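You operate a simulated robot arm through the tools that you are given. There is no shell and no other tool. Be economical: measure what you need, move in short steps, check, and stop when the job is done.

You run a simulated robot arm. Do the job below in one go: nothing can be reset, and whatever is moved stays where it is left.

JOB
Tip the pan's sugar into the pot that bears the card's word.
Fine: lid on the bench while you tip all in; pan back down, lid back on; spill none; leave the other pots and pan alone.

Only the result counts: the job must be done as asked and must still hold three seconds after the hand-in. Knocking over, shifting, dropping, spilling or breaking anything else fails it. Lids that push on must go on centred and level and be pressed home; caps that screw on are set level and turned clockwise until they are tight.

ROBOT AND FRAMES
A 7-joint arm with a two-finger parallel gripper, fixed in place. Base frame: the origin is at the foot of the arm, x ahead of it, y to its left, z up; the work surface is at about z = 880. Units: mm, rad, N and s.
With the tool pointing down near the work surface it reaches from about 300 to 700 mm from the base axis. Its first joint turns from -1.152 to 1.152 rad. Payload 1.57 kg.
The tool frame sits at the grasp point between the pads (the TCP): z along the fingers, y along the line on which they close. The tips reach 30 mm beyond it. Largest opening 110 mm; finger width 24, thickness 12; the body of the gripper, 48 by 112 mm, starts 78 mm behind the TCP.
Orientation is told as [roll, pitch, yaw] about the base's x, y, z axes, in that order, counted from this pose: with the fingers straight down and closing along the base's y, the tool's x points along the base's -x, its y along +y and its z along -z.

CONTROLS
- The arm moves only by the tool servo_tool. Its argument "increments" is text: rows parted by semicolons, each of 7 numbers parted by spaces: the turn, a rotation vector about the tool's x, y, z in units of 4 degrees (1.0 is 4 degrees), then the shift along the tool's x, y, z in units of 50 mm (1.0 is 50 mm), then the opening, from 0 (shut) to 1 (fully open). In form: wx wy wz tx ty tz jaw; .... A call has 1 to 10 rows; each row shifts and turns the commanded pose from where the row before left it, along the tool's axes as they then stand. A call with a number of a shift or a turn outside -1 to 1 is refused whole. Rows are played at 5 a second. More than 50 mm and 0.15 rad between two rows, or a gripper value outside its range, and nothing of the call is played. A pose out of reach is approached as far as the arm can. The call stops where the force on the tool passes 40 N (or 10 N more than at its start, if that is more) or the arm is blocked; 0.2 s more then pass. Each finger travels about 108 mm/s and halts on what it meets, pressing with about 32 N; the grip force reading is that of the motor and also rises with nothing between the fingers. The clock runs only during rows and for 0.2 s after the last one: add rows that do not move to give the fingers time. The reply holds the time, the measured pose of the TCP, the force on the tool along the base axes, the opening and the grip force, in the units named above and with some noise, with the torque about the TCP (base axes, N m) and any sound that the robot's microphone picked up.
- Cameras (640 x 400 px; columns grow to the right, rows downward): "scene" is fixed at [129.7, -368.4, 1414.2]; the picture's right is [0.98, -0.22, 0.00], its down [-0.10, -0.44, -0.89] and it looks along [0.19, 0.87, -0.45] (base axes); focal length 245 px, centre (320, 200). "wrist" rides on the gripper at [70, 16, -141] in the tool frame; the picture's right is [-0.23, 0.97, 0.00], its down [-0.86, -0.20, -0.48] and it looks along [-0.47, -0.11, 0.88] (tool axes); focal length 222 px, centre (320, 200). There is no depth. A picture from a camera that has moved, and an enlarged one, comes with that camera's place and axes in the base frame and with its lens.
- camera(camera): a new picture of that camera. No time passes.
- inspect(camera, box): a new picture of the part [left, top, right, bottom] of that camera's present view, enlarged. No time passes.
- job_done(): hands the job in; it is judged then, once.

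Work in short steps. Places have to be worked out from the pictures, the camera data and where the tool is seen: move nearer, look again, correct. Check each grasp and each placing, and mend what went wrong. You have 120 turns and 76 pictures in all, those below and enlarged ones among them. Open the gripper and draw the arm clear of the work before you hand the job in, unless the task says otherwise; then end with one line.

The tools are called after "Call:" by a JSON object that holds its "method" and its "body". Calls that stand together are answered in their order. servo_tool: Moves the arm, as the interface text tells. Its arguments: {"type":"object","properties":{"increments":{"type":"string"}},"required":["increments"]} The other tools are called the same way: camera (camera) takes a picture; inspect (camera, box) takes an enlarged picture of a part of a camera's view; job_done () hands the job in.

At the start:

```text
clock: 0.0
ee_pos: [418.3, 5.2, 1269.1]
ee_rot: [0.0, -0.001, -0.001]
contact_force: [0.1, 0.2, -0.1]
torque: [0.0, -0.03, -0.02]
opening: 109.9
grasp_force: 0.1
```

scene: 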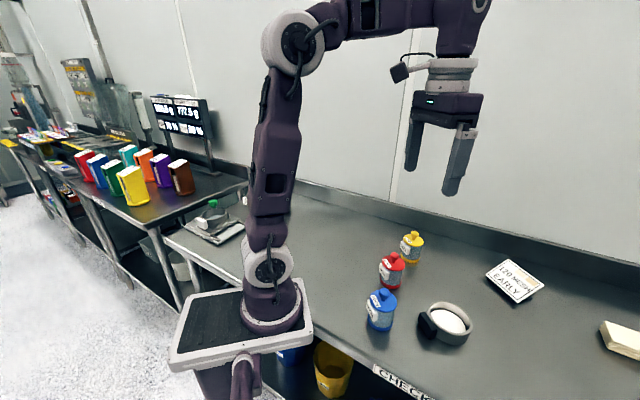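
wrist: 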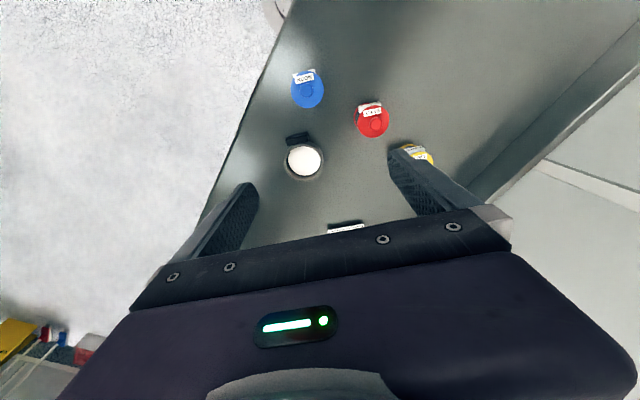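

I start by reading the card and the pot labels in enlarged views.

Call:
{"method": "inspect", "body": {"camera": "scene", "box": [470, 250, 560, 306]}}

Call:
{"method": "inspect", "body": {"camera": "scene", "box": [350, 220, 490, 350]}}

Call:
{"method": "inspect", "body": {"camera": "wrist", "box": [270, 50, 450, 190]}}

```text
7.11 times, centred on (515, 278) of scene
camera zoom: at [129.7, -368.4, 1414.2], right [0.98, -0.22, 0.0], down [-0.1, -0.44, -0.89], along [0.19, 0.87, -0.45], focal length 1744 px, centre (-1067, -355)
```

zoom: 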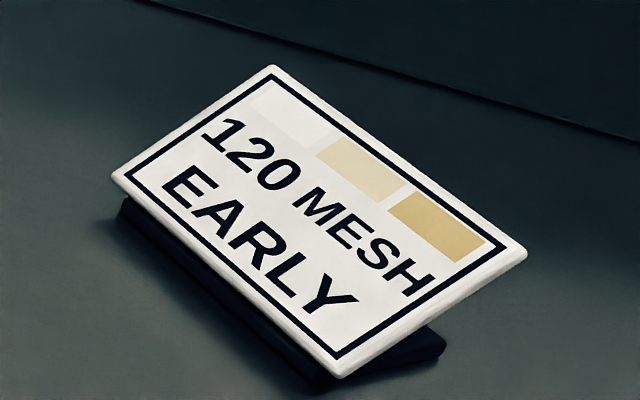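

```text
3.08 times, centred on (420, 285) of scene
camera zoom: at [129.7, -368.4, 1414.2], right [0.98, -0.22, 0.0], down [-0.1, -0.44, -0.89], along [0.19, 0.87, -0.45], focal length 755 px, centre (12, -62)
```

zoom: 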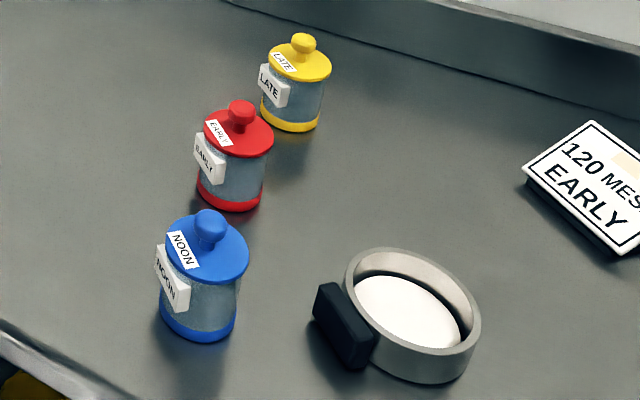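

```text
2.86 times, centred on (360, 120) of wrist
camera zoom: at [347.6, 21.3, 1409.4], right [0.23, 0.97, 0.0], down [0.86, -0.2, 0.48], along [0.47, -0.11, -0.88], focal length 635 px, centre (206, 429)
```

zoom: 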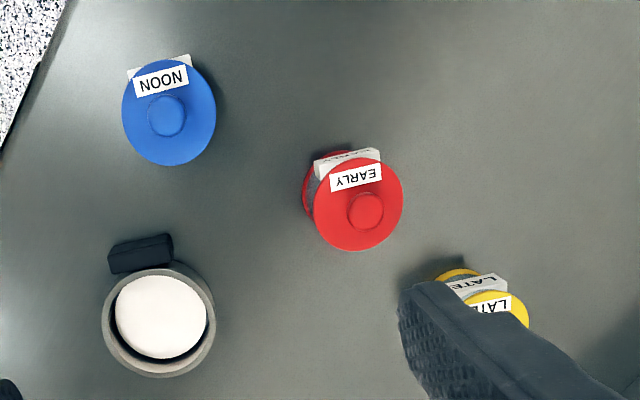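

The card says EARLY, which is the red pot; I judge its knob to be at about (446,108,968), and the pan at about (505,-58) with its handle on the -x side. I'll move above the red pot for a closer look.

Call:
{"method": "servo_tool", "body": {"increments": "0 0 0 -0.2 0.7 0.8 1; 0 0 0 -0.2 0.7 0.8 1; 0 0 0 -0.16 0.66 0.8 1; 0 0 0 0 0 0.4 1; 0 0 0 0 0 0 1"}}

Call:
{"method": "camera", "body": {"camera": "wrist"}}

Call:
{"method": "camera", "body": {"camera": "scene"}}

```text
refused: row 1 steps farther than a row can; nothing moved
```

```text
70 pictures are left
camera wrist: at [347.6, 21.3, 1409.4], right [0.23, 0.97, 0.0], down [0.86, -0.2, 0.48], along [0.47, -0.11, -0.88], focal length 222 px, centre (320, 200)
```

wrist: 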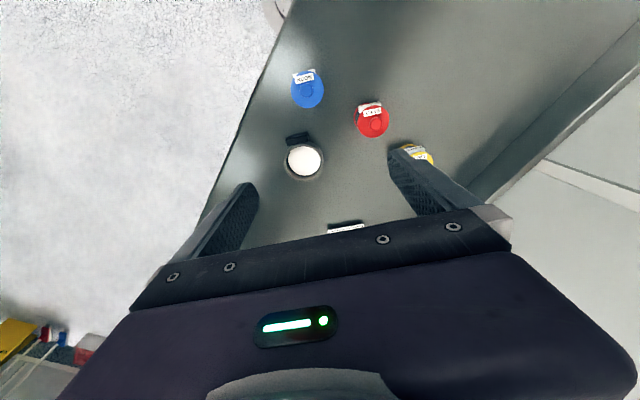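

```text
69 pictures are left
```

scene: 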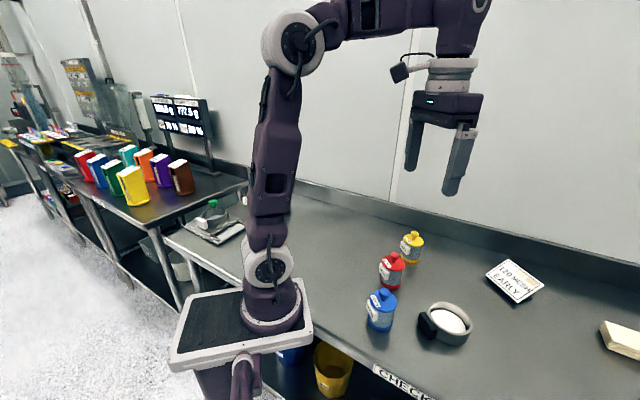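

The row exceeded 50 mm in total, so I'll use smaller rows for the same move.

Call:
{"method": "servo_tool", "body": {"increments": "0 0 0 -0.1 0.5 0.6 1; 0 0 0 -0.1 0.5 0.6 1; 0 0 0 -0.1 0.5 0.6 1; 0 0 0 -0.1 0.46 0.6 1; 0 0 0 -0.16 0.1 0.4 1; 0 0 0 0 0 0 1"}}

Call:
{"method": "camera", "body": {"camera": "wrist"}}

```text
clock: 1.4
ee_pos: [446.8, 108.5, 1126.9]
ee_rot: [0.001, 0.001, -0.001]
contact_force: [1.4, 0.4, 0.6]
torque: [0.0, -0.02, -0.01]
opening: 110.0
grasp_force: 0.0
```

```text
68 pictures are left
camera wrist: at [375.9, 125.1, 1268.9], right [0.23, 0.97, 0.0], down [0.85, -0.2, 0.48], along [0.47, -0.11, -0.88], focal length 222 px, centre (320, 200)
```

wrist: 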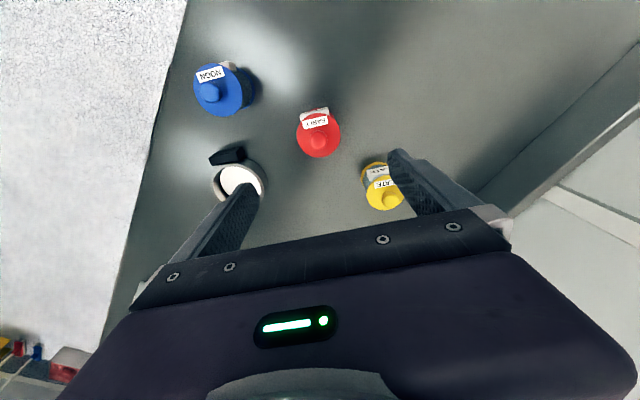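

Call:
{"method": "inspect", "body": {"camera": "wrist", "box": [190, 60, 350, 210]}}

Call:
{"method": "inspect", "body": {"camera": "scene", "box": [365, 240, 425, 300]}}

Call:
{"method": "inspect", "body": {"camera": "scene", "box": [405, 290, 485, 355]}}

```text
2.67 times, centred on (270, 135) of wrist
camera zoom: at [375.9, 125.1, 1268.9], right [0.23, 0.97, 0.0], down [0.85, -0.2, 0.48], along [0.47, -0.11, -0.88], focal length 592 px, centre (453, 373)
```

zoom: 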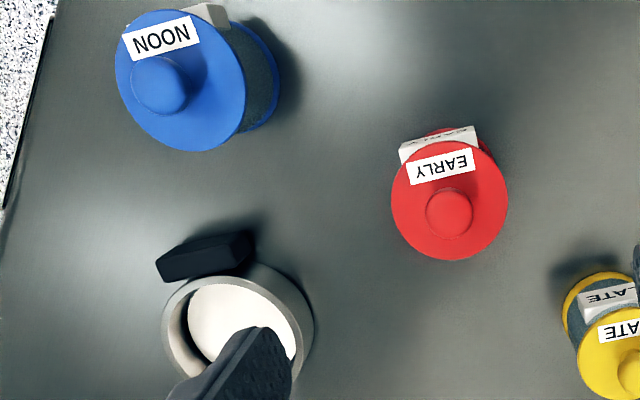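

```text
6.67 times, centred on (395, 270) of scene
camera zoom: at [129.7, -368.4, 1414.2], right [0.98, -0.22, 0.0], down [-0.1, -0.44, -0.89], along [0.19, 0.87, -0.45], focal length 1635 px, centre (-180, -267)
```

zoom: 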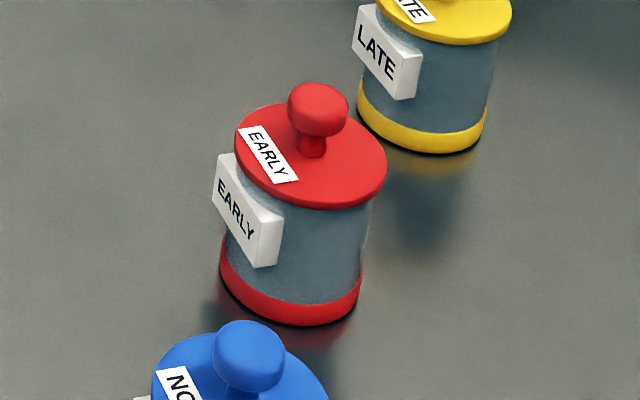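

```text
6.15 times, centred on (445, 322) of scene
camera zoom: at [129.7, -368.4, 1414.2], right [0.98, -0.22, 0.0], down [-0.1, -0.44, -0.89], along [0.19, 0.87, -0.45], focal length 1510 px, centre (-449, -554)
```

zoom: 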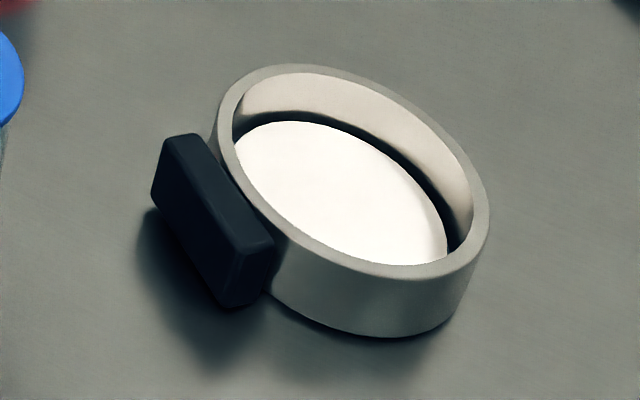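

The red pot's lid has a knob about 25 mm wide at about (448,106.5), with its top near z 967 and the lid plate near 940. I'll descend above the knob with the fingers half open and check before closing.

Call:
{"method": "servo_tool", "body": {"increments": "0 0 0 -0.02 -0.04 0.8 0.7; 0 0 0 0 0 0.8 0.6; 0 0 0 0 0 0.6 0.6; 0 0 0 0 0 0.6 0.6; 0 0 0 0 0 0 0.6"}}

Call:
{"method": "camera", "body": {"camera": "wrist"}}

Call:
{"method": "inspect", "body": {"camera": "scene", "box": [350, 210, 450, 310]}}

```text
clock: 2.6
ee_pos: [447.0, 106.3, 987.1]
ee_rot: [-0.001, 0.0, 0.0]
contact_force: [-0.8, 0.1, -0.2]
torque: [0.0, 0.03, -0.02]
opening: 66.0
grasp_force: 0.0
```

```text
64 pictures are left
camera wrist: at [377.5, 122.8, 1128.1], right [0.23, 0.97, 0.0], down [0.86, -0.2, 0.48], along [0.47, -0.11, -0.88], focal length 222 px, centre (320, 200)
```

wrist: 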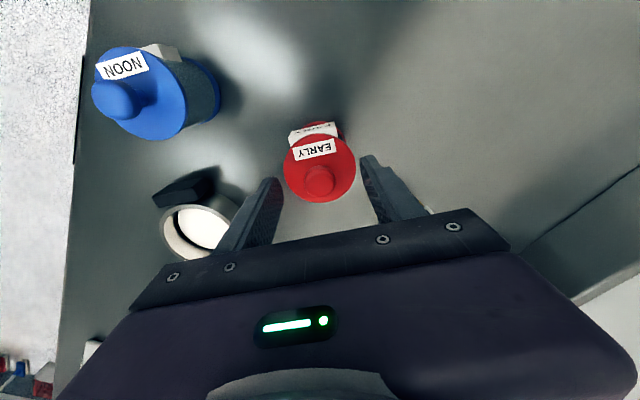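

```text
4.00 times, centred on (400, 260) of scene
camera zoom: at [129.7, -368.4, 1414.2], right [0.98, -0.22, 0.0], down [-0.1, -0.44, -0.89], along [0.19, 0.87, -0.45], focal length 981 px, centre (0, -40)
```

zoom: 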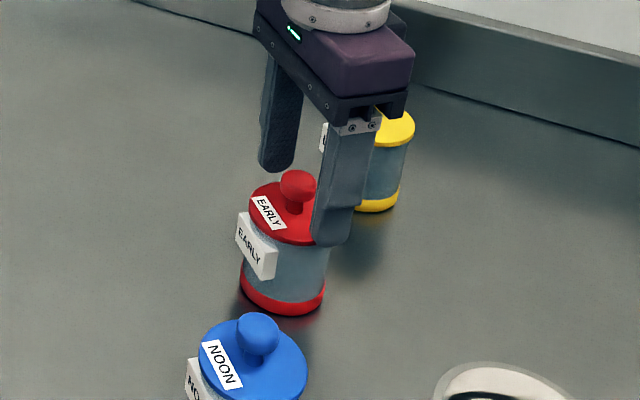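

The knob sits at about (447,106), centred between the fingers. I'll drop 12 mm and close on it.

Call:
{"method": "servo_tool", "body": {"increments": "0 0 0 0 0 0.12 0.5; 0 0 0 0 0 0.1 0.4; 0 0 0 0 0 0 0.2; 0 0 0 0 0 0 0; 0 0 0 0 0 0 0; 0 0 0 0 0 0 0"}}

Call:
{"method": "inspect", "body": {"camera": "scene", "box": [350, 210, 450, 310]}}

```text
clock: 3.2
ee_pos: [448.8, 105.8, 981.2]
ee_rot: [0.0, -0.002, -0.001]
contact_force: [-6.4, -1.0, 18.9]
torque: [-0.07, 0.26, 0.01]
opening: 49.5
grasp_force: 3.1
stopped in row 2: the force on the tool passed its limit at 55 N (the readings are from after the stop); the commanded pose is now the measured one
```

```text
4.00 times, centred on (400, 260) of scene
camera zoom: at [129.3, -368.6, 1414.2], right [0.98, -0.22, 0.0], down [-0.1, -0.44, -0.89], along [0.19, 0.87, -0.45], focal length 981 px, centre (0, -40)
```

zoom: 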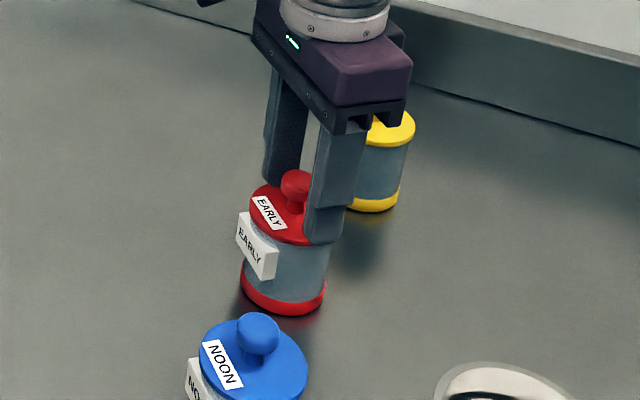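

The tips touched the lid plate, so its top is at about z 951. I'll rise 4 mm to clear it and close on the knob.

Call:
{"method": "servo_tool", "body": {"increments": "0 0 0 0.02 0 -0.08 0.4; 0 0 0 0 0 0 0.3; 0 0 0 0 0 0 0.1; 0 0 0 0 0 0 0; 0 0 0 0 0 0 0; 0 0 0 0 0 0 0"}}

Call:
{"method": "inspect", "body": {"camera": "scene", "box": [350, 210, 450, 310]}}

```text
clock: 4.6
ee_pos: [447.7, 104.9, 983.2]
ee_rot: [-0.001, -0.004, 0.001]
contact_force: [0.0, -0.1, 0.1]
torque: [-0.01, -0.01, 0.0]
opening: 21.6
grasp_force: 31.7
heard: snap
```

```text
4.00 times, centred on (400, 260) of scene
camera zoom: at [129.7, -368.4, 1414.2], right [0.98, -0.22, 0.0], down [-0.1, -0.44, -0.89], along [0.19, 0.87, -0.45], focal length 981 px, centre (0, -40)
```

zoom: 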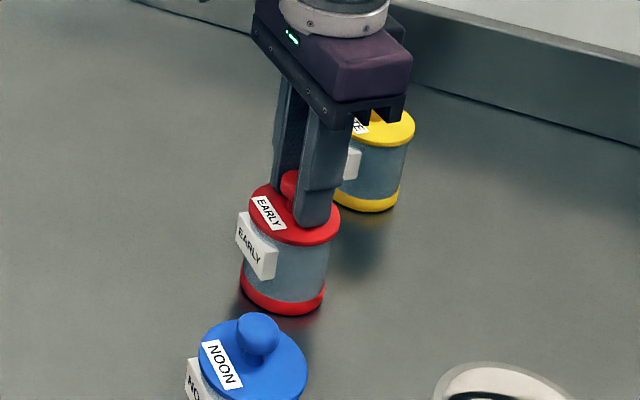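

Gripped the knob (21.6 mm), and a snap was heard. I'll lift slowly and check whether the lid comes away without taking the pot along.

Call:
{"method": "servo_tool", "body": {"increments": "0 0 0 0 0 -0.1 0; 0 0 0 0 0 -0.1 0; 0 0 0 0 0 -0.1 0"}}

Call:
{"method": "inspect", "body": {"camera": "scene", "box": [350, 210, 450, 310]}}

```text
clock: 5.4
ee_pos: [448.5, 105.6, 998.5]
ee_rot: [-0.001, -0.002, 0.001]
contact_force: [0.0, -0.6, -0.3]
torque: [-0.02, -0.02, -0.03]
opening: 21.5
grasp_force: 31.9
```

```text
4.00 times, centred on (400, 260) of scene
camera zoom: at [129.7, -368.4, 1414.2], right [0.98, -0.22, 0.0], down [-0.1, -0.44, -0.89], along [0.19, 0.87, -0.45], focal length 981 px, centre (0, -40)
```

zoom: 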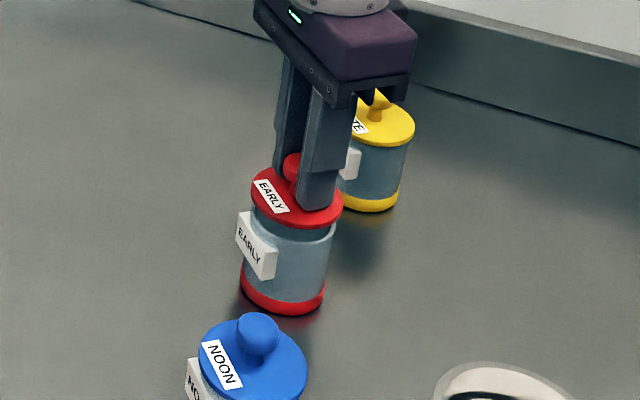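

The lid is free and the pot stayed put. I'll carry the lid to open bench at about (560,70).

Call:
{"method": "servo_tool", "body": {"increments": "0 0 0 0 0 -0.8 0; 0 0 0 -0.3 0 -0.6 0; 0 0 0 -0.7 -0.2 0 0; 0 0 0 -0.7 -0.3 0 0; 0 0 0 -0.52 -0.2 0 0; 0 0 0 0 0 0 0"}}

Call:
{"method": "camera", "body": {"camera": "scene"}}

Call:
{"method": "camera", "body": {"camera": "wrist"}}

```text
clock: 6.8
ee_pos: [557.8, 69.4, 1071.8]
ee_rot: [0.001, -0.003, 0.001]
contact_force: [0.9, -0.2, -0.2]
torque: [-0.02, -0.03, 0.03]
opening: 21.4
grasp_force: 32.0
```

```text
59 pictures are left
```

scene: 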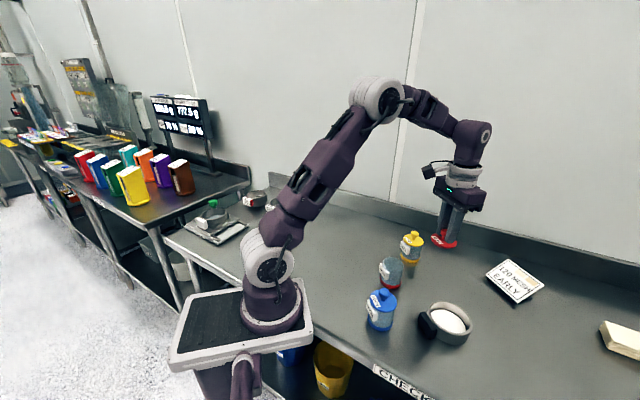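

```text
58 pictures are left
camera wrist: at [487.0, 87.0, 1211.3], right [0.23, 0.97, 0.0], down [0.85, -0.2, 0.48], along [0.47, -0.11, -0.88], focal length 222 px, centre (320, 200)
```

wrist: 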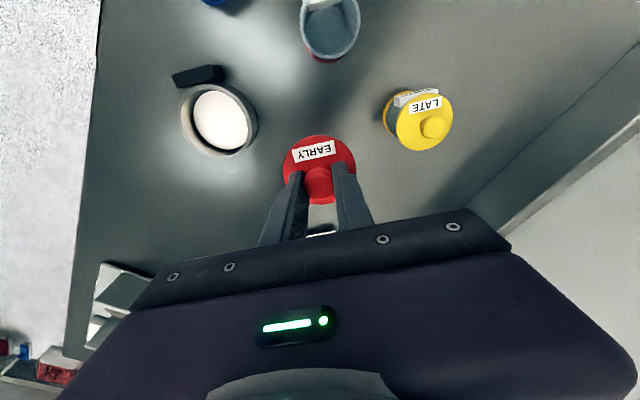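

Before continuing I'll look at the object that has come into view near (255,198), in case it is a second pan.

Call:
{"method": "inspect", "body": {"camera": "scene", "box": [180, 175, 290, 250]}}

Call:
{"method": "inspect", "body": {"camera": "scene", "box": [420, 210, 470, 260]}}

```text
5.33 times, centred on (235, 212) of scene
camera zoom: at [129.7, -368.5, 1414.2], right [0.98, -0.22, 0.0], down [-0.1, -0.44, -0.89], along [0.19, 0.87, -0.45], focal length 1308 px, centre (773, 133)
```

zoom: 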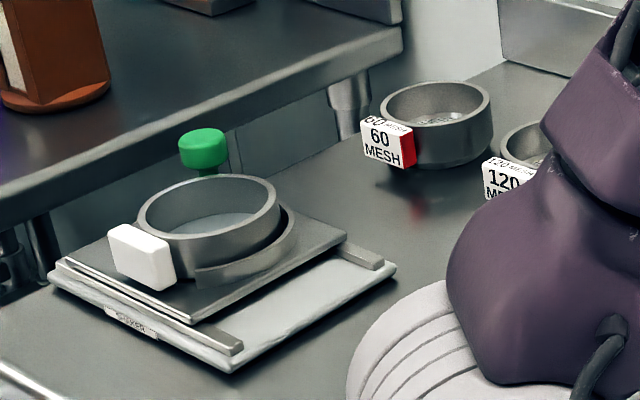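

```text
8.00 times, centred on (445, 235) of scene
camera zoom: at [129.7, -368.5, 1414.2], right [0.98, -0.22, 0.0], down [-0.1, -0.44, -0.89], along [0.19, 0.87, -0.45], focal length 1962 px, centre (-680, -80)
```

zoom: 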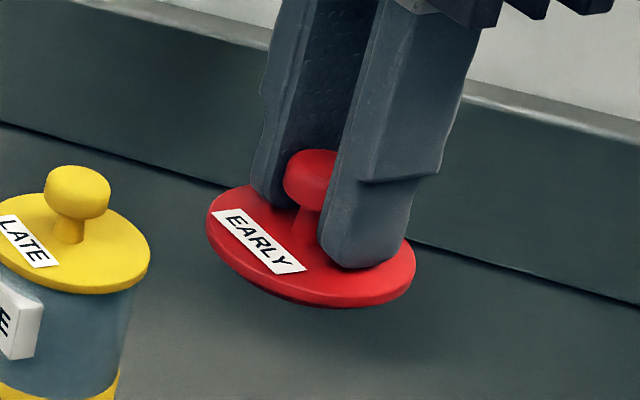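

Those are mesh sieves and a shaker by the base with no visible sugar, so the dark-handled pan with white sugar is the one. Now I lower the lid to the bench, slowly at the end.

Call:
{"method": "servo_tool", "body": {"increments": "0 0 0 0 0 0.9 0; 0 0 0 0 0 0.9 0; 0 0 0 0 0 0.6 0; 0 0 0 0 0 0.3 0; 0 0 0 0 0 0.1 0; 0 0 0 0 0 0.05 0; 0 0 0 0 0 0 0"}}

Call:
{"method": "inspect", "body": {"camera": "scene", "box": [420, 220, 480, 280]}}

```text
clock: 8.4
ee_pos: [557.9, 69.4, 926.4]
ee_rot: [0.0, -0.004, 0.0]
contact_force: [0.7, 0.3, -0.6]
torque: [0.02, 0.03, -0.01]
opening: 21.6
grasp_force: 32.0
```

```text
6.67 times, centred on (450, 250) of scene
camera zoom: at [129.7, -368.4, 1414.2], right [0.98, -0.22, 0.0], down [-0.1, -0.44, -0.89], along [0.19, 0.87, -0.45], focal length 1635 px, centre (-547, -133)
```

zoom: 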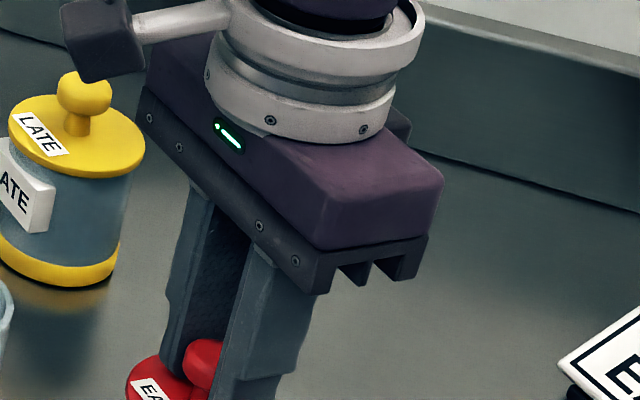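

No contact yet, so I'll keep lowering in 2 mm rows.

Call:
{"method": "servo_tool", "body": {"increments": "0 0 0 0 0 0.04 0; 0 0 0 0 0 0.04 0; 0 0 0 0 0 0.04 0; 0 0 0 0 0 0.04 0; 0 0 0 0 0 0.04 0"}}

Call:
{"method": "inspect", "body": {"camera": "scene", "box": [415, 230, 475, 290]}}

```text
clock: 9.3
ee_pos: [559.7, 69.2, 921.6]
ee_rot: [0.002, -0.008, 0.001]
contact_force: [-6.2, 0.8, 12.1]
torque: [-0.06, 0.26, -0.01]
opening: 21.6
grasp_force: 32.0
stopped in row 4: the force on the tool passed its limit at 42 N (the readings are from after the stop); the commanded pose is now the measured one
```

```text
6.67 times, centred on (445, 260) of scene
camera zoom: at [129.4, -368.5, 1414.3], right [0.98, -0.22, 0.0], down [-0.1, -0.44, -0.89], along [0.19, 0.87, -0.45], focal length 1635 px, centre (-513, -200)
```

zoom: 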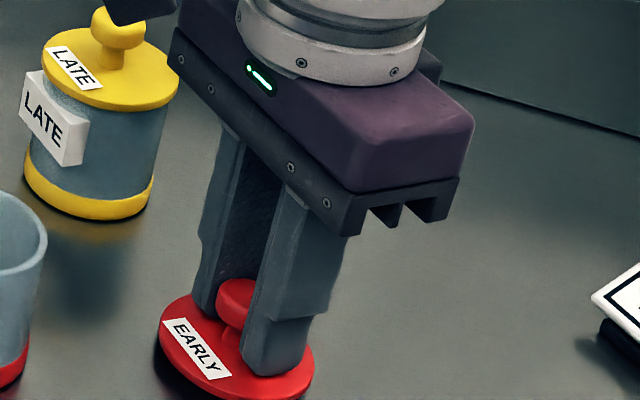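

The lid is flat on the bench with the TCP at 921.6. I release it, back straight up, and check it sits level.

Call:
{"method": "servo_tool", "body": {"increments": "0 0 0 0 0 0 0.3; 0 0 0 0 0 0 0.5; 0 0 0 0 0 0 0.6; 0 0 0 0 0 -0.5 0.6; 0 0 0 0 0 -0.9 0.6; 0 0 0 0 0 -0.9 0.6; 0 0 0 0 0 -0.9 1; 0 0 0 0 0 0 1"}}

Call:
{"method": "camera", "body": {"camera": "wrist"}}

Call:
{"method": "inspect", "body": {"camera": "scene", "box": [365, 230, 485, 350]}}

```text
clock: 11.1
ee_pos: [557.6, 69.5, 1082.9]
ee_rot: [0.001, -0.008, -0.001]
contact_force: [-0.1, 0.3, 0.4]
torque: [0.01, 0.0, 0.0]
opening: 110.1
grasp_force: 0.0
```

```text
53 pictures are left
camera wrist: at [486.0, 86.9, 1224.6], right [0.23, 0.97, 0.0], down [0.85, -0.2, 0.48], along [0.47, -0.11, -0.87], focal length 222 px, centre (320, 200)
```

wrist: 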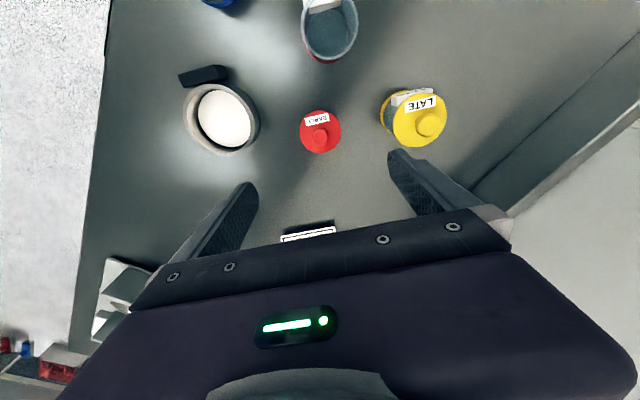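

```text
3.33 times, centred on (425, 290) of scene
camera zoom: at [129.7, -368.5, 1414.2], right [0.98, -0.22, 0.0], down [-0.1, -0.44, -0.89], along [0.19, 0.87, -0.45], focal length 818 px, centre (-30, -100)
```

zoom: 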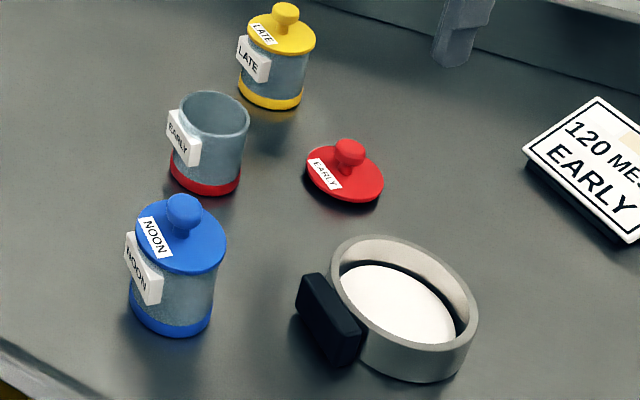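

The lid lies steady and the open pot stands in place. My plan is to hold the handle, turn so the pan points along +y, and tilt about the closing axis; I rehearse that empty-handed in free air, turning 90 degrees first.

Call:
{"method": "servo_tool", "body": {"increments": "0 0 -1 0.5 0.3 -0.5 1; 0 0 -1 0.5 0.3 -0.5 1; 0 0 -1 0.5 0.3 -0.5 1; 0 0 -1 0.5 0.3 0 1; 0 0 -1 0 0 0 1; 0 0 -1 0 0 0 1; 0 0 -1 0 0 0 1; 0 0 -1 0 0 0 1; 0 0 -1 0 0 0 1; 0 0 -1 0 0 0 1"}}

Call:
{"method": "servo_tool", "body": {"increments": "0 0 -1 0 0 0 1; 0 0 -1 0 0 0 1; 0 0 -1 0 0 0 1; 0 0 -1 0 0 0 1; 0 0 -1 0 0 0 1; 0 0 -1 0 0 0 1; 0 0 -1 0 0 0 1; 0 0 -1 0 0 0 1; 0 0 -1 0 0 0 1; 0 0 -1 0 0 0 1"}}

```text
clock: 13.3
ee_pos: [452.9, 120.0, 1156.7]
ee_rot: [-0.004, -0.008, 0.7]
contact_force: [-0.2, -0.5, 1.0]
torque: [0.01, 0.02, -0.01]
opening: 110.2
grasp_force: 0.1
```

```text
clock: 15.5
ee_pos: [451.7, 119.0, 1157.3]
ee_rot: [-0.006, -0.001, 1.399]
contact_force: [0.4, 0.2, -0.4]
torque: [-0.01, -0.02, 0.01]
opening: 109.9
grasp_force: 0.0
```

Yaw to 80° works. Now I rehearse the pour tilt about +tool y.

Call:
{"method": "servo_tool", "body": {"increments": "0 1 0 0 0 0 1; 0 1 0 0 0 0 1; 0 1 0 0 0 0 1; 0 1 0 0 0 0 1; 0 1 0 0 0 0 1; 0 1 0 0 0 0 1; 0 1 0 0 0 0 1; 0 1 0 0 0 0 1; 0 1 0 0 0 0 1; 0 1 0 0 0 0 1"}}

Call:
{"method": "servo_tool", "body": {"increments": "0 1 0 0 0 0 1; 0 1 0 0 0 0 1; 0 1 0 0 0 0 1; 0 1 0 0 0 0 1; 0 1 0 0 0 0 1; 0 1 0 0 0 0 1; 0 1 0 0 0 0 1; 0 1 0 0 0 0 1; 0 1 0 0 0 0 1; 0 1 0 0 0 0 1"}}

Call:
{"method": "camera", "body": {"camera": "scene"}}

```text
clock: 17.7
ee_pos: [452.4, 119.5, 1157.0]
ee_rot: [-0.008, 0.696, 1.393]
contact_force: [-0.3, 0.6, 0.3]
torque: [0.0, 0.03, 0.01]
opening: 110.4
grasp_force: 0.1
```

```text
clock: 19.9
ee_pos: [452.1, 118.7, 1157.2]
ee_rot: [-0.041, 1.394, 1.354]
contact_force: [-0.2, 0.4, -0.1]
torque: [0.01, -0.02, 0.03]
opening: 110.1
grasp_force: 0.0
```

```text
51 pictures are left
```

scene: 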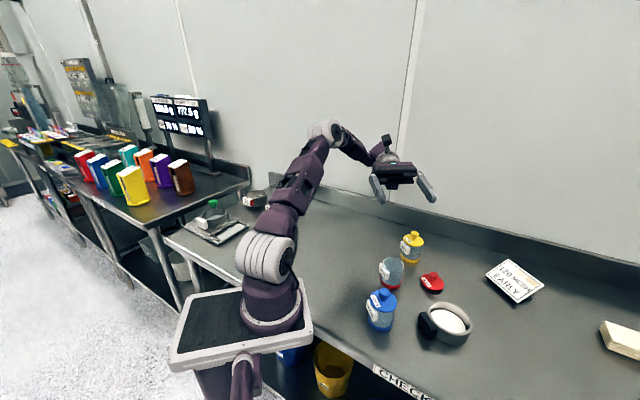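

The pour posture is reachable. I rehearse lowering it to the real pour position, about (447,140,1055), watching for contact.

Call:
{"method": "servo_tool", "body": {"increments": "0 1 0 -0.5 0 -0.2 1; 0 1 0 -0.5 0 -0.2 1; 0 0 0 -0.5 0 0 1; 0 0 0 -0.5 0 0 1; 0 0 0 0 0 0 1"}}

Call:
{"method": "camera", "body": {"camera": "scene"}}

Call:
{"method": "camera", "body": {"camera": "wrist"}}

```text
clock: 21.1
ee_pos: [457.6, 148.3, 1060.3]
ee_rot: [-0.188, 1.532, 1.21]
contact_force: [-0.1, 0.1, -0.1]
torque: [-0.01, -0.02, 0.0]
opening: 110.0
grasp_force: 0.1
```

```text
50 pictures are left
```

scene: 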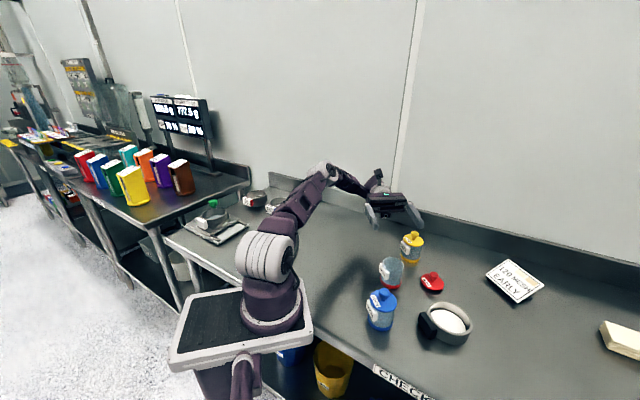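

```text
49 pictures are left
camera wrist: at [464.9, 288.5, 1135.0], right [-0.96, 0.18, -0.23], down [0.29, 0.47, -0.84], along [-0.04, -0.87, -0.5], focal length 222 px, centre (320, 200)
```

wrist: 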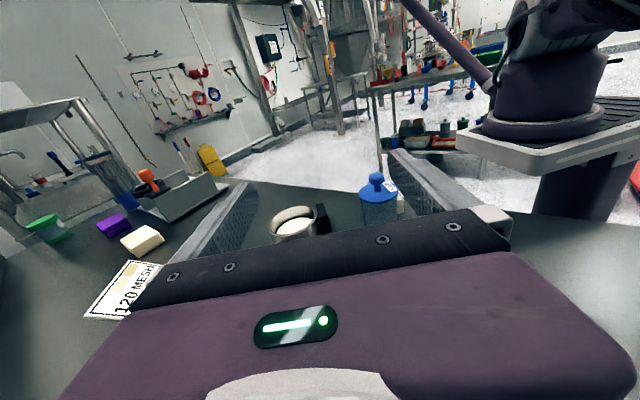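

No contact anywhere in the rehearsal. Now I undo it: raise, tilt back, yaw back.

Call:
{"method": "servo_tool", "body": {"increments": "0 0 0 0.5 0 0 1; 0 0 0 0.5 0 0 1; 0 -1 0 0.5 0 0.2 1; 0 -1 0 0.5 0 0.2 1; 0 -1 0 0 0 0 1; 0 -1 0 0 0 0 1; 0 -1 0 0 0 0 1; 0 -1 0 0 0 0 1; 0 -1 0 0 0 0 1; 0 -1 0 0 0 0 1"}}

Call:
{"method": "servo_tool", "body": {"increments": "0 -1 0 0 0 0 1; 0 -1 0 0 0 0 1; 0 -1 0 0 0 0 1; 0 -1 0 0 0 0 1; 0 -1 0 0 0 0 1; 0 -1 0 0 0 0 1; 0 -1 0 0 0 0 1; 0 -1 0 0 0 0 1; 0 -1 0 0 0 0 1; 0 -1 0 0 0 0 1"}}

Call:
{"method": "servo_tool", "body": {"increments": "0 -1 0 0 0 0 1; 0 -1 0 0 0 0 1; 0 0 1 0 0 0 1; 0 0 1 0 0 0 1; 0 0 1 0 0 0 1; 0 0 1 0 0 0 1; 0 0 1 0 0 0 1; 0 0 1 0 0 0 1; 0 0 1 0 0 0 1; 0 0 1 0 0 0 1"}}

Call:
{"method": "servo_tool", "body": {"increments": "0 0 1 0 0 0 1; 0 0 1 0 0 0 1; 0 0 1 0 0 0 1; 0 0 1 0 0 0 1; 0 0 1 0 0 0 1; 0 0 1 0 0 0 1; 0 0 1 0 0 0 1; 0 0 1 0 0 0 1; 0 0 1 0 0 0 1; 0 0 1 0 0 0 1"}}

```text
clock: 23.3
ee_pos: [452.6, 123.5, 1158.7]
ee_rot: [-0.014, 0.973, 1.385]
contact_force: [-0.5, 0.1, -0.3]
torque: [-0.03, 0.0, -0.05]
opening: 110.0
grasp_force: 0.1
```

```text
clock: 25.5
ee_pos: [452.3, 122.0, 1158.7]
ee_rot: [-0.008, 0.277, 1.394]
contact_force: [0.1, 0.2, -0.7]
torque: [0.02, -0.01, -0.02]
opening: 109.8
grasp_force: 0.0
```

```text
clock: 27.7
ee_pos: [452.6, 122.8, 1159.6]
ee_rot: [-0.077, 0.111, 0.833]
contact_force: [-0.2, 0.5, -0.6]
torque: [0.02, 0.0, 0.01]
opening: 110.2
grasp_force: 0.1
```

```text
clock: 29.9
ee_pos: [453.1, 122.9, 1158.6]
ee_rot: [-0.132, 0.034, 0.136]
contact_force: [-0.2, 0.4, -0.7]
torque: [0.04, 0.0, -0.01]
opening: 110.2
grasp_force: 0.2
```

I left 8° of tilt uncorrected, so I'll fix the orientation now, with the tool leaning 20° back for the handle grasp. The handle's centre is at about (451,-56), running along y and 47 mm long.

Call:
{"method": "servo_tool", "body": {"increments": "-0.95 0 0.97 0 -0.9 0 1; -0.95 0 0.98 0 -0.9 0 1; 0 -1 0 0 -0.8 0 1; 0 -1 0 0 -0.8 0 1; 0 -1 0 0 0 0.3 1; 0 -1 0 0 0 0.3 1; 0 -1 0 0 0 0.3 1; 0 -0.5 0 0 0 0.3 1; 0 0 0 0 0 0 1"}}

Call:
{"method": "camera", "body": {"camera": "wrist"}}

```text
clock: 31.9
ee_pos: [476.2, -46.9, 1110.7]
ee_rot: [-0.006, -0.359, 0.003]
contact_force: [0.4, 0.5, 0.3]
torque: [0.0, -0.01, -0.02]
opening: 110.0
grasp_force: 0.0
```

```text
48 pictures are left
camera wrist: at [360.0, -29.3, 1216.8], right [0.21, 0.97, 0.08], down [0.63, -0.2, 0.75], along [0.74, -0.11, -0.66], focal length 222 px, centre (320, 200)
```

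wrist: 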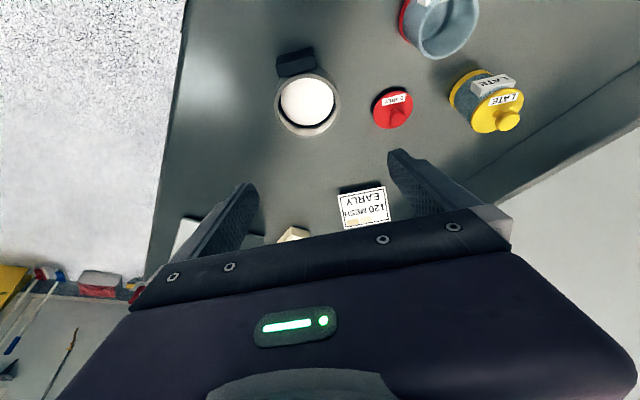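

I move to a hover point behind and above the handle, along the leaning approach line.

Call:
{"method": "servo_tool", "body": {"increments": "0 0 0 0.5 -0.06 0.45 0.9; 0 0 0 0.5 -0.06 0.45 0.8; 0 0 0 0.5 -0.06 0.45 0.8; 0 0 0 0.5 0 0.45 0.8; 0 0 0 0 0 0 0.8"}}

Call:
{"method": "camera", "body": {"camera": "wrist"}}

Call:
{"method": "inspect", "body": {"camera": "scene", "box": [370, 230, 490, 350]}}

```text
clock: 33.1
ee_pos: [413.0, -55.4, 989.7]
ee_rot: [-0.006, -0.358, 0.003]
contact_force: [0.2, 0.6, 0.5]
torque: [0.03, 0.0, 0.0]
opening: 87.8
grasp_force: 0.0
```

```text
47 pictures are left
camera wrist: at [297.6, -38.0, 1097.2], right [0.21, 0.97, 0.08], down [0.63, -0.2, 0.75], along [0.74, -0.11, -0.66], focal length 222 px, centre (320, 200)
```

wrist: 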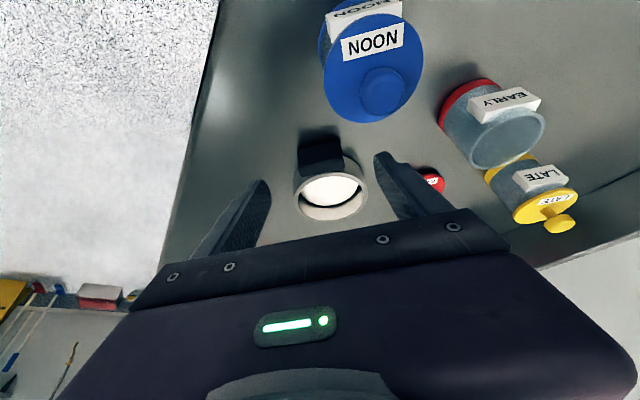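

```text
3.33 times, centred on (430, 290) of scene
camera zoom: at [129.7, -368.5, 1414.2], right [0.98, -0.22, 0.0], down [-0.1, -0.44, -0.89], along [0.19, 0.87, -0.45], focal length 818 px, centre (-47, -100)
```

zoom: 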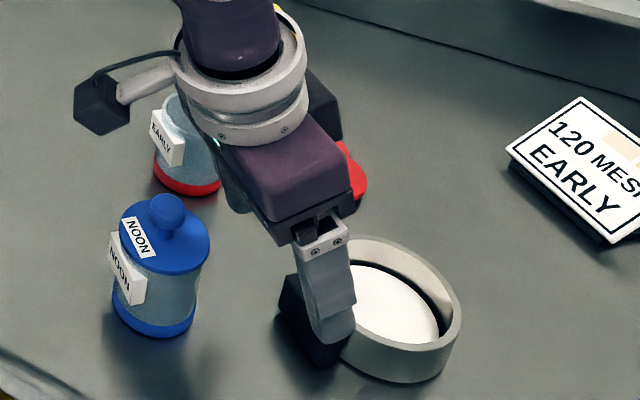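

I check the handle closely in an enlarged wrist view before descending.

Call:
{"method": "inspect", "body": {"camera": "wrist", "box": [240, 110, 400, 230]}}

```text
3.33 times, centred on (320, 170) of wrist
camera zoom: at [297.6, -38.0, 1097.2], right [0.21, 0.97, 0.08], down [0.63, -0.2, 0.75], along [0.74, -0.11, -0.66], focal length 740 px, centre (320, 300)
```

zoom: 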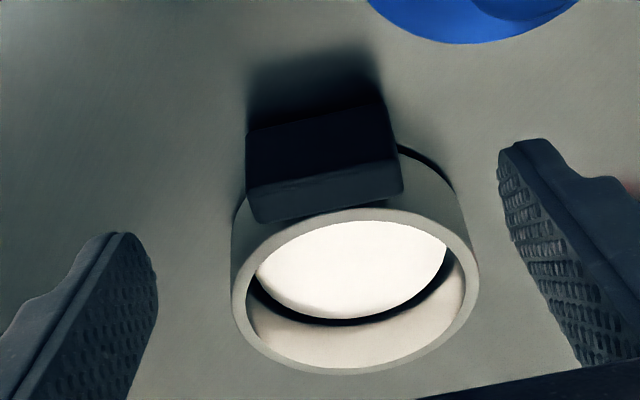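

The handle spans x 443–457, y -78 to -32 and z 887–916, so it is already lined up on the approach line. I advance 78 mm along the fingers in steps and then close.

Call:
{"method": "servo_tool", "body": {"increments": "0 0 0 0 0 0.5 0.8; 0 0 0 0 0 0.5 0.75; 0 0 0 0 0 0.3 0.75; 0 0 0 0 0 0.2 0.75; 0 0 0 0 0 0.06 0.75; 0 0 0 0 0 0 0.75"}}

Call:
{"method": "inspect", "body": {"camera": "wrist", "box": [220, 120, 440, 260]}}

Call:
{"method": "inspect", "body": {"camera": "scene", "box": [360, 250, 490, 360]}}

```text
clock: 34.5
ee_pos: [441.3, -56.1, 917.1]
ee_rot: [-0.004, -0.359, 0.003]
contact_force: [-0.4, 0.1, 0.2]
torque: [0.0, -0.02, -0.03]
opening: 82.5
grasp_force: 0.0
```

```text
2.86 times, centred on (330, 190) of wrist
camera zoom: at [325.3, -38.9, 1024.6], right [0.21, 0.97, 0.08], down [0.63, -0.2, 0.75], along [0.74, -0.11, -0.66], focal length 635 px, centre (291, 229)
```

zoom: 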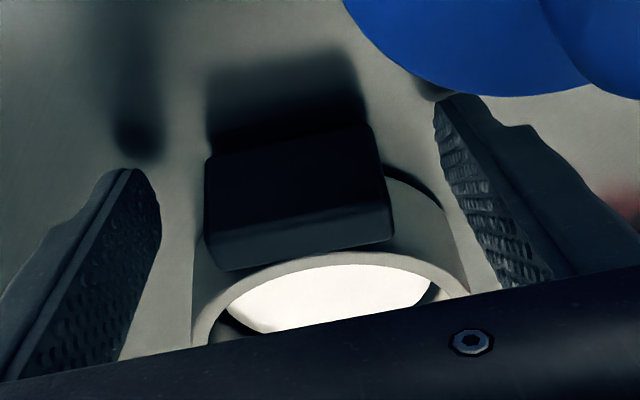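

```text
3.64 times, centred on (425, 305) of scene
camera zoom: at [129.7, -368.4, 1414.2], right [0.98, -0.22, 0.0], down [-0.1, -0.44, -0.89], along [0.19, 0.87, -0.45], focal length 892 px, centre (-62, -182)
```

zoom: 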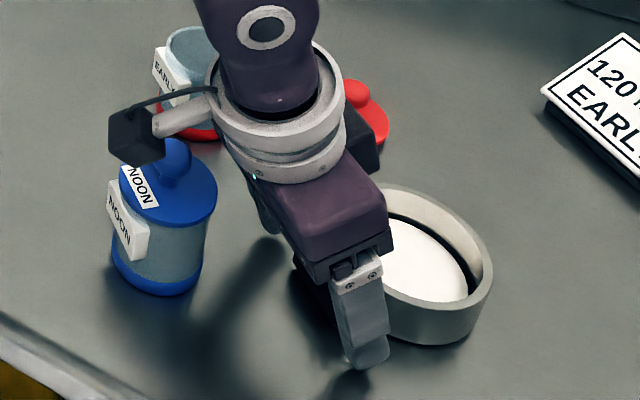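

The handle is centred between the fingers with nothing touching. I close on it.

Call:
{"method": "servo_tool", "body": {"increments": "0 0 0 0 0 0 0.5; 0 0 0 0 0 0 0.4; 0 0 0 0 0 0 0.2; 0 0 0 0 0 0 0; 0 0 0 0 0 0 0; 0 0 0 0 0 0 0"}}

Call:
{"method": "inspect", "body": {"camera": "wrist", "box": [220, 120, 440, 260]}}

```text
clock: 35.9
ee_pos: [440.3, -55.6, 917.7]
ee_rot: [-0.004, -0.358, 0.003]
contact_force: [0.2, 0.3, -0.5]
torque: [-0.02, 0.05, 0.03]
opening: 49.1
grasp_force: 32.0
```

```text
2.86 times, centred on (330, 190) of wrist
camera zoom: at [325.2, -38.9, 1024.7], right [0.21, 0.97, 0.08], down [0.63, -0.2, 0.75], along [0.74, -0.11, -0.66], focal length 635 px, centre (291, 229)
```

zoom: 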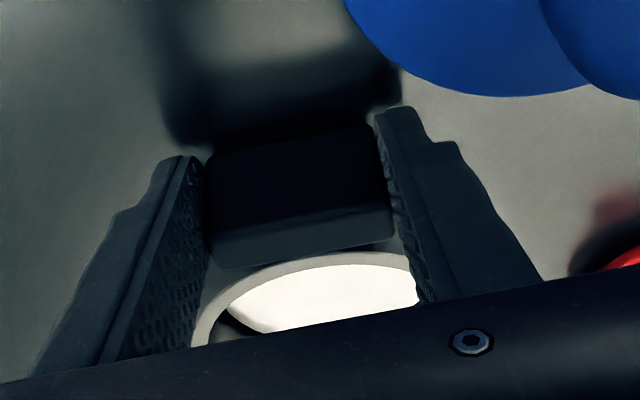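

Gripped firmly at 49 mm. I lift straight up a little and check for slip.

Call:
{"method": "servo_tool", "body": {"increments": "0 0 0 -0.035 0 -0.094 0; 0 0 0 -0.07 0 -0.187 0; 0 0 0 -0.07 0 -0.187 0; 0 0 0 -0.07 0 -0.187 0; 0 0 0 0 0 0 0"}}

Call:
{"method": "inspect", "body": {"camera": "scene", "box": [360, 250, 490, 360]}}

Call:
{"method": "inspect", "body": {"camera": "wrist", "box": [220, 120, 440, 260]}}

```text
clock: 37.1
ee_pos: [440.9, -55.3, 951.7]
ee_rot: [-0.003, -0.357, 0.002]
contact_force: [-0.4, 0.5, -0.9]
torque: [-0.02, 0.08, 0.01]
opening: 49.1
grasp_force: 32.2
```

```text
3.64 times, centred on (425, 305) of scene
camera zoom: at [129.8, -368.4, 1414.2], right [0.98, -0.22, 0.0], down [-0.1, -0.44, -0.89], along [0.19, 0.87, -0.45], focal length 892 px, centre (-62, -182)
```

zoom: 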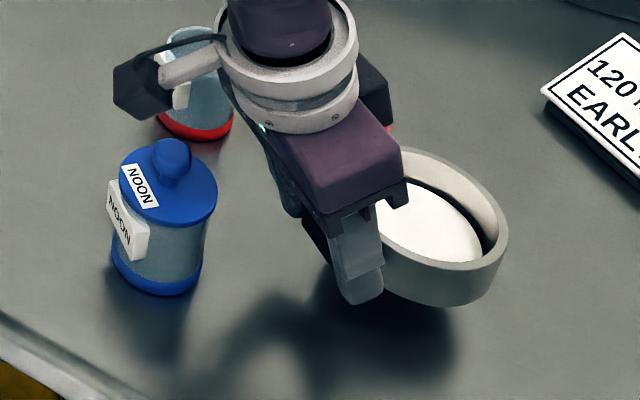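

```text
2.86 times, centred on (330, 190) of wrist
camera zoom: at [325.0, -38.5, 1060.1], right [0.21, 0.97, 0.08], down [0.63, -0.2, 0.75], along [0.74, -0.11, -0.66], focal length 635 px, centre (291, 229)
```

zoom: 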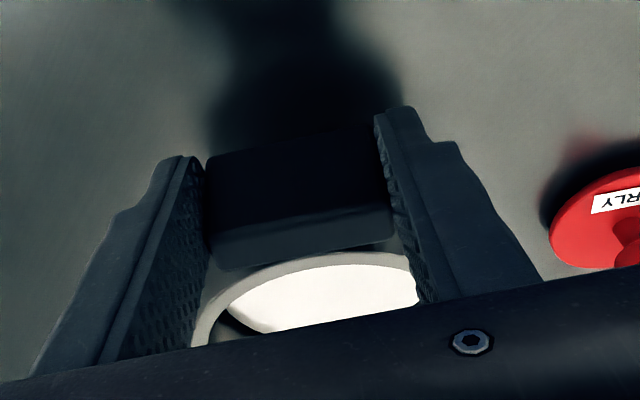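

No slip, and the pan stays level. I raise it high and move to y≈100, then yaw about the vertical with the pan kept level.

Call:
{"method": "servo_tool", "body": {"increments": "0 0 0 -0.281 0 -0.749 0; 0 0 0 -0.281 0 -0.749 0; 0 0 0 -0.281 0 -0.749 0; 0 0 0 -0.281 0 -0.749 0; 0 0 0 0 0.4 0 0; 0 0 0 0 0.7 0 0; 0 0 0 0 0.8 0 0; 0 0 0 0 0.7 0 0; 0 0 0 0 0.4 0 0; 0 0 0 0 0 0 0"}}

Call:
{"method": "servo_tool", "body": {"increments": "-0.351 0 -0.936 0 0 0 0; -0.351 0 -0.936 0 0 0 0; -0.351 0 -0.936 0 0 0 0; -0.351 0 -0.936 0 0 0 0; -0.351 0 -0.936 0 0 0 0; -0.351 0 -0.936 0 0 0 0; -0.351 0 -0.936 0 0 0 0; -0.351 0 -0.936 0 0 0 0; -0.351 0 -0.936 0 0 0 0; -0.351 0 -0.936 0 0 0 0"}}

Call:
{"method": "servo_tool", "body": {"increments": "-0.351 0 -0.936 0 0 0 0; -0.351 0 -0.936 0 0 0 0; -0.351 0 -0.936 0 0 0 0; -0.351 0 -0.936 0 0 0 0; -0.351 0 -0.936 0 0 0 0; -0.351 0 -0.936 0 0 0 0; -0.351 0 -0.936 0 0 0 0; -0.351 0 -0.936 0 0 0 0; -0.351 0 -0.936 0 0 0 0; -0.351 0 -0.936 0 0 0 0"}}

Call:
{"method": "camera", "body": {"camera": "scene"}}

```text
clock: 39.3
ee_pos: [439.1, 96.1, 1111.9]
ee_rot: [-0.005, -0.358, 0.004]
contact_force: [0.3, 1.1, -1.0]
torque: [-0.01, 0.07, 0.04]
opening: 49.3
grasp_force: 31.8
```

```text
clock: 41.5
ee_pos: [440.8, 94.4, 1111.1]
ee_rot: [-0.003, -0.357, 0.701]
contact_force: [0.4, -0.2, -0.8]
torque: [-0.05, 0.05, -0.03]
opening: 49.4
grasp_force: 31.4
```

```text
clock: 43.7
ee_pos: [441.2, 94.2, 1111.0]
ee_rot: [0.0, -0.355, 1.396]
contact_force: [0.1, -0.1, -1.4]
torque: [-0.06, 0.01, -0.03]
opening: 48.9
grasp_force: 31.7
```

```text
39 pictures are left
```

scene: 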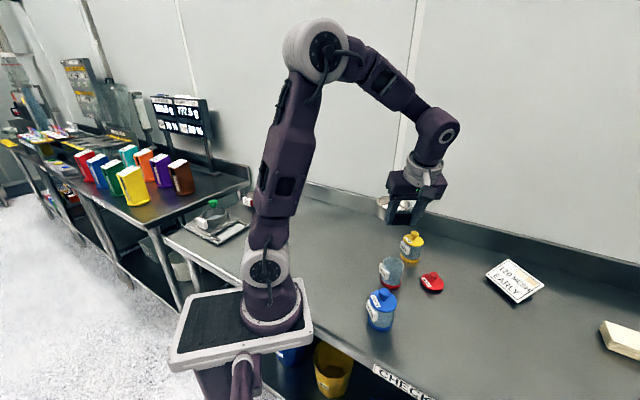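

Level at yaw 80°. The pan lip is about 108 mm out from the TCP along r=(0.17,0.985); I bring the lip over the near side of the pot mouth (446,105.5), still high.

Call:
{"method": "servo_tool", "body": {"increments": "0 0 0 0.4 0 -0.15 0; 0 0 0 0.55 -0.02 -0.21 0; 0 0 0 0.55 -0.02 -0.21 0; 0 0 0 0.45 -0.02 -0.16 0; 0 0 0 0 0 0 0"}}

Call:
{"method": "inspect", "body": {"camera": "scene", "box": [320, 180, 480, 340]}}

Call:
{"method": "camera", "body": {"camera": "wrist"}}

```text
clock: 44.9
ee_pos: [425.5, -9.7, 1111.9]
ee_rot: [-0.002, -0.354, 1.398]
contact_force: [0.2, -0.8, -1.3]
torque: [-0.05, 0.05, -0.01]
opening: 49.4
grasp_force: 32.0
```

```text
2.50 times, centred on (400, 260) of scene
camera zoom: at [129.7, -368.5, 1414.2], right [0.98, -0.22, 0.0], down [-0.1, -0.44, -0.89], along [0.19, 0.87, -0.45], focal length 613 px, centre (120, 50)
```

zoom: 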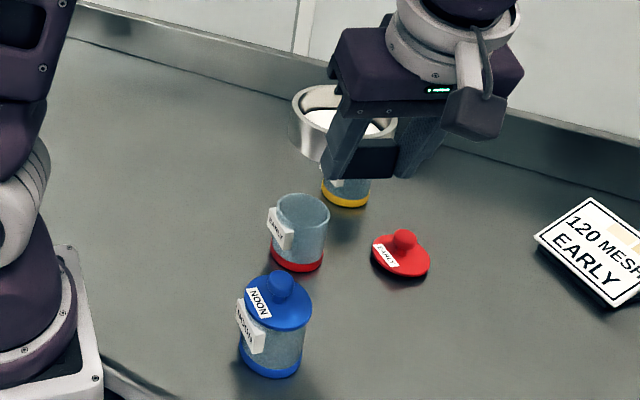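

```text
37 pictures are left
camera wrist: at [388.8, -118.2, 1219.5], right [-0.92, 0.38, 0.08], down [0.31, 0.59, 0.75], along [0.24, 0.71, -0.66], focal length 222 px, centre (320, 200)
```

wrist: 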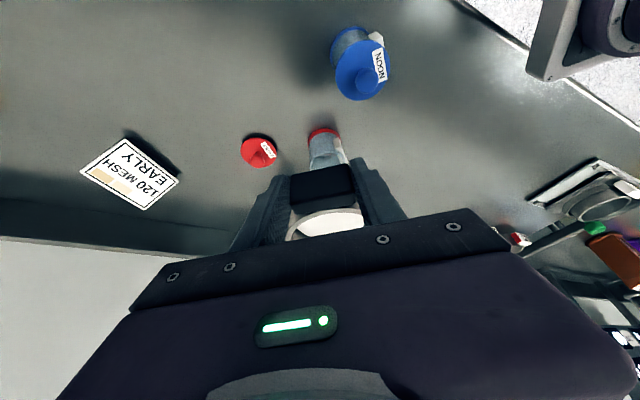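

The lip location agrees with the picture. I lower until the pan's bottom is about 20 mm over the pot rim.

Call:
{"method": "servo_tool", "body": {"increments": "0 0 0 0.255 0 0.68 0; 0 0 0 0.255 0 0.68 0; 0 0 0 0.255 0 0.68 0; 0 0 0 0 0 0 0"}}

Call:
{"method": "inspect", "body": {"camera": "scene", "box": [340, 200, 460, 320]}}

```text
clock: 45.9
ee_pos: [423.6, -9.8, 1002.0]
ee_rot: [0.0, -0.353, 1.398]
contact_force: [-0.5, -0.3, -1.3]
torque: [-0.07, 0.04, 0.03]
opening: 49.3
grasp_force: 31.4
```

```text
3.33 times, centred on (400, 260) of scene
camera zoom: at [129.8, -368.5, 1414.2], right [0.98, -0.22, 0.0], down [-0.1, -0.44, -0.89], along [0.19, 0.87, -0.45], focal length 818 px, centre (53, 0)
```

zoom: 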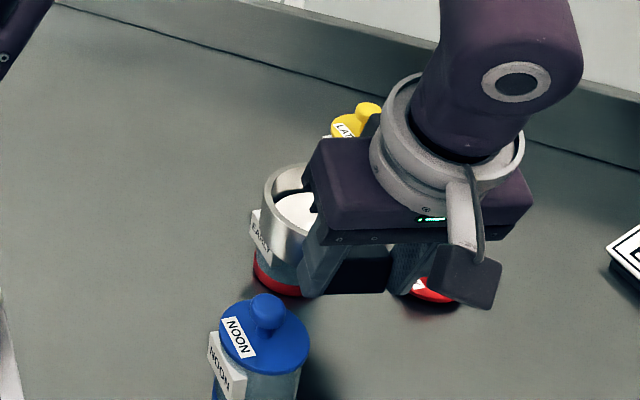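

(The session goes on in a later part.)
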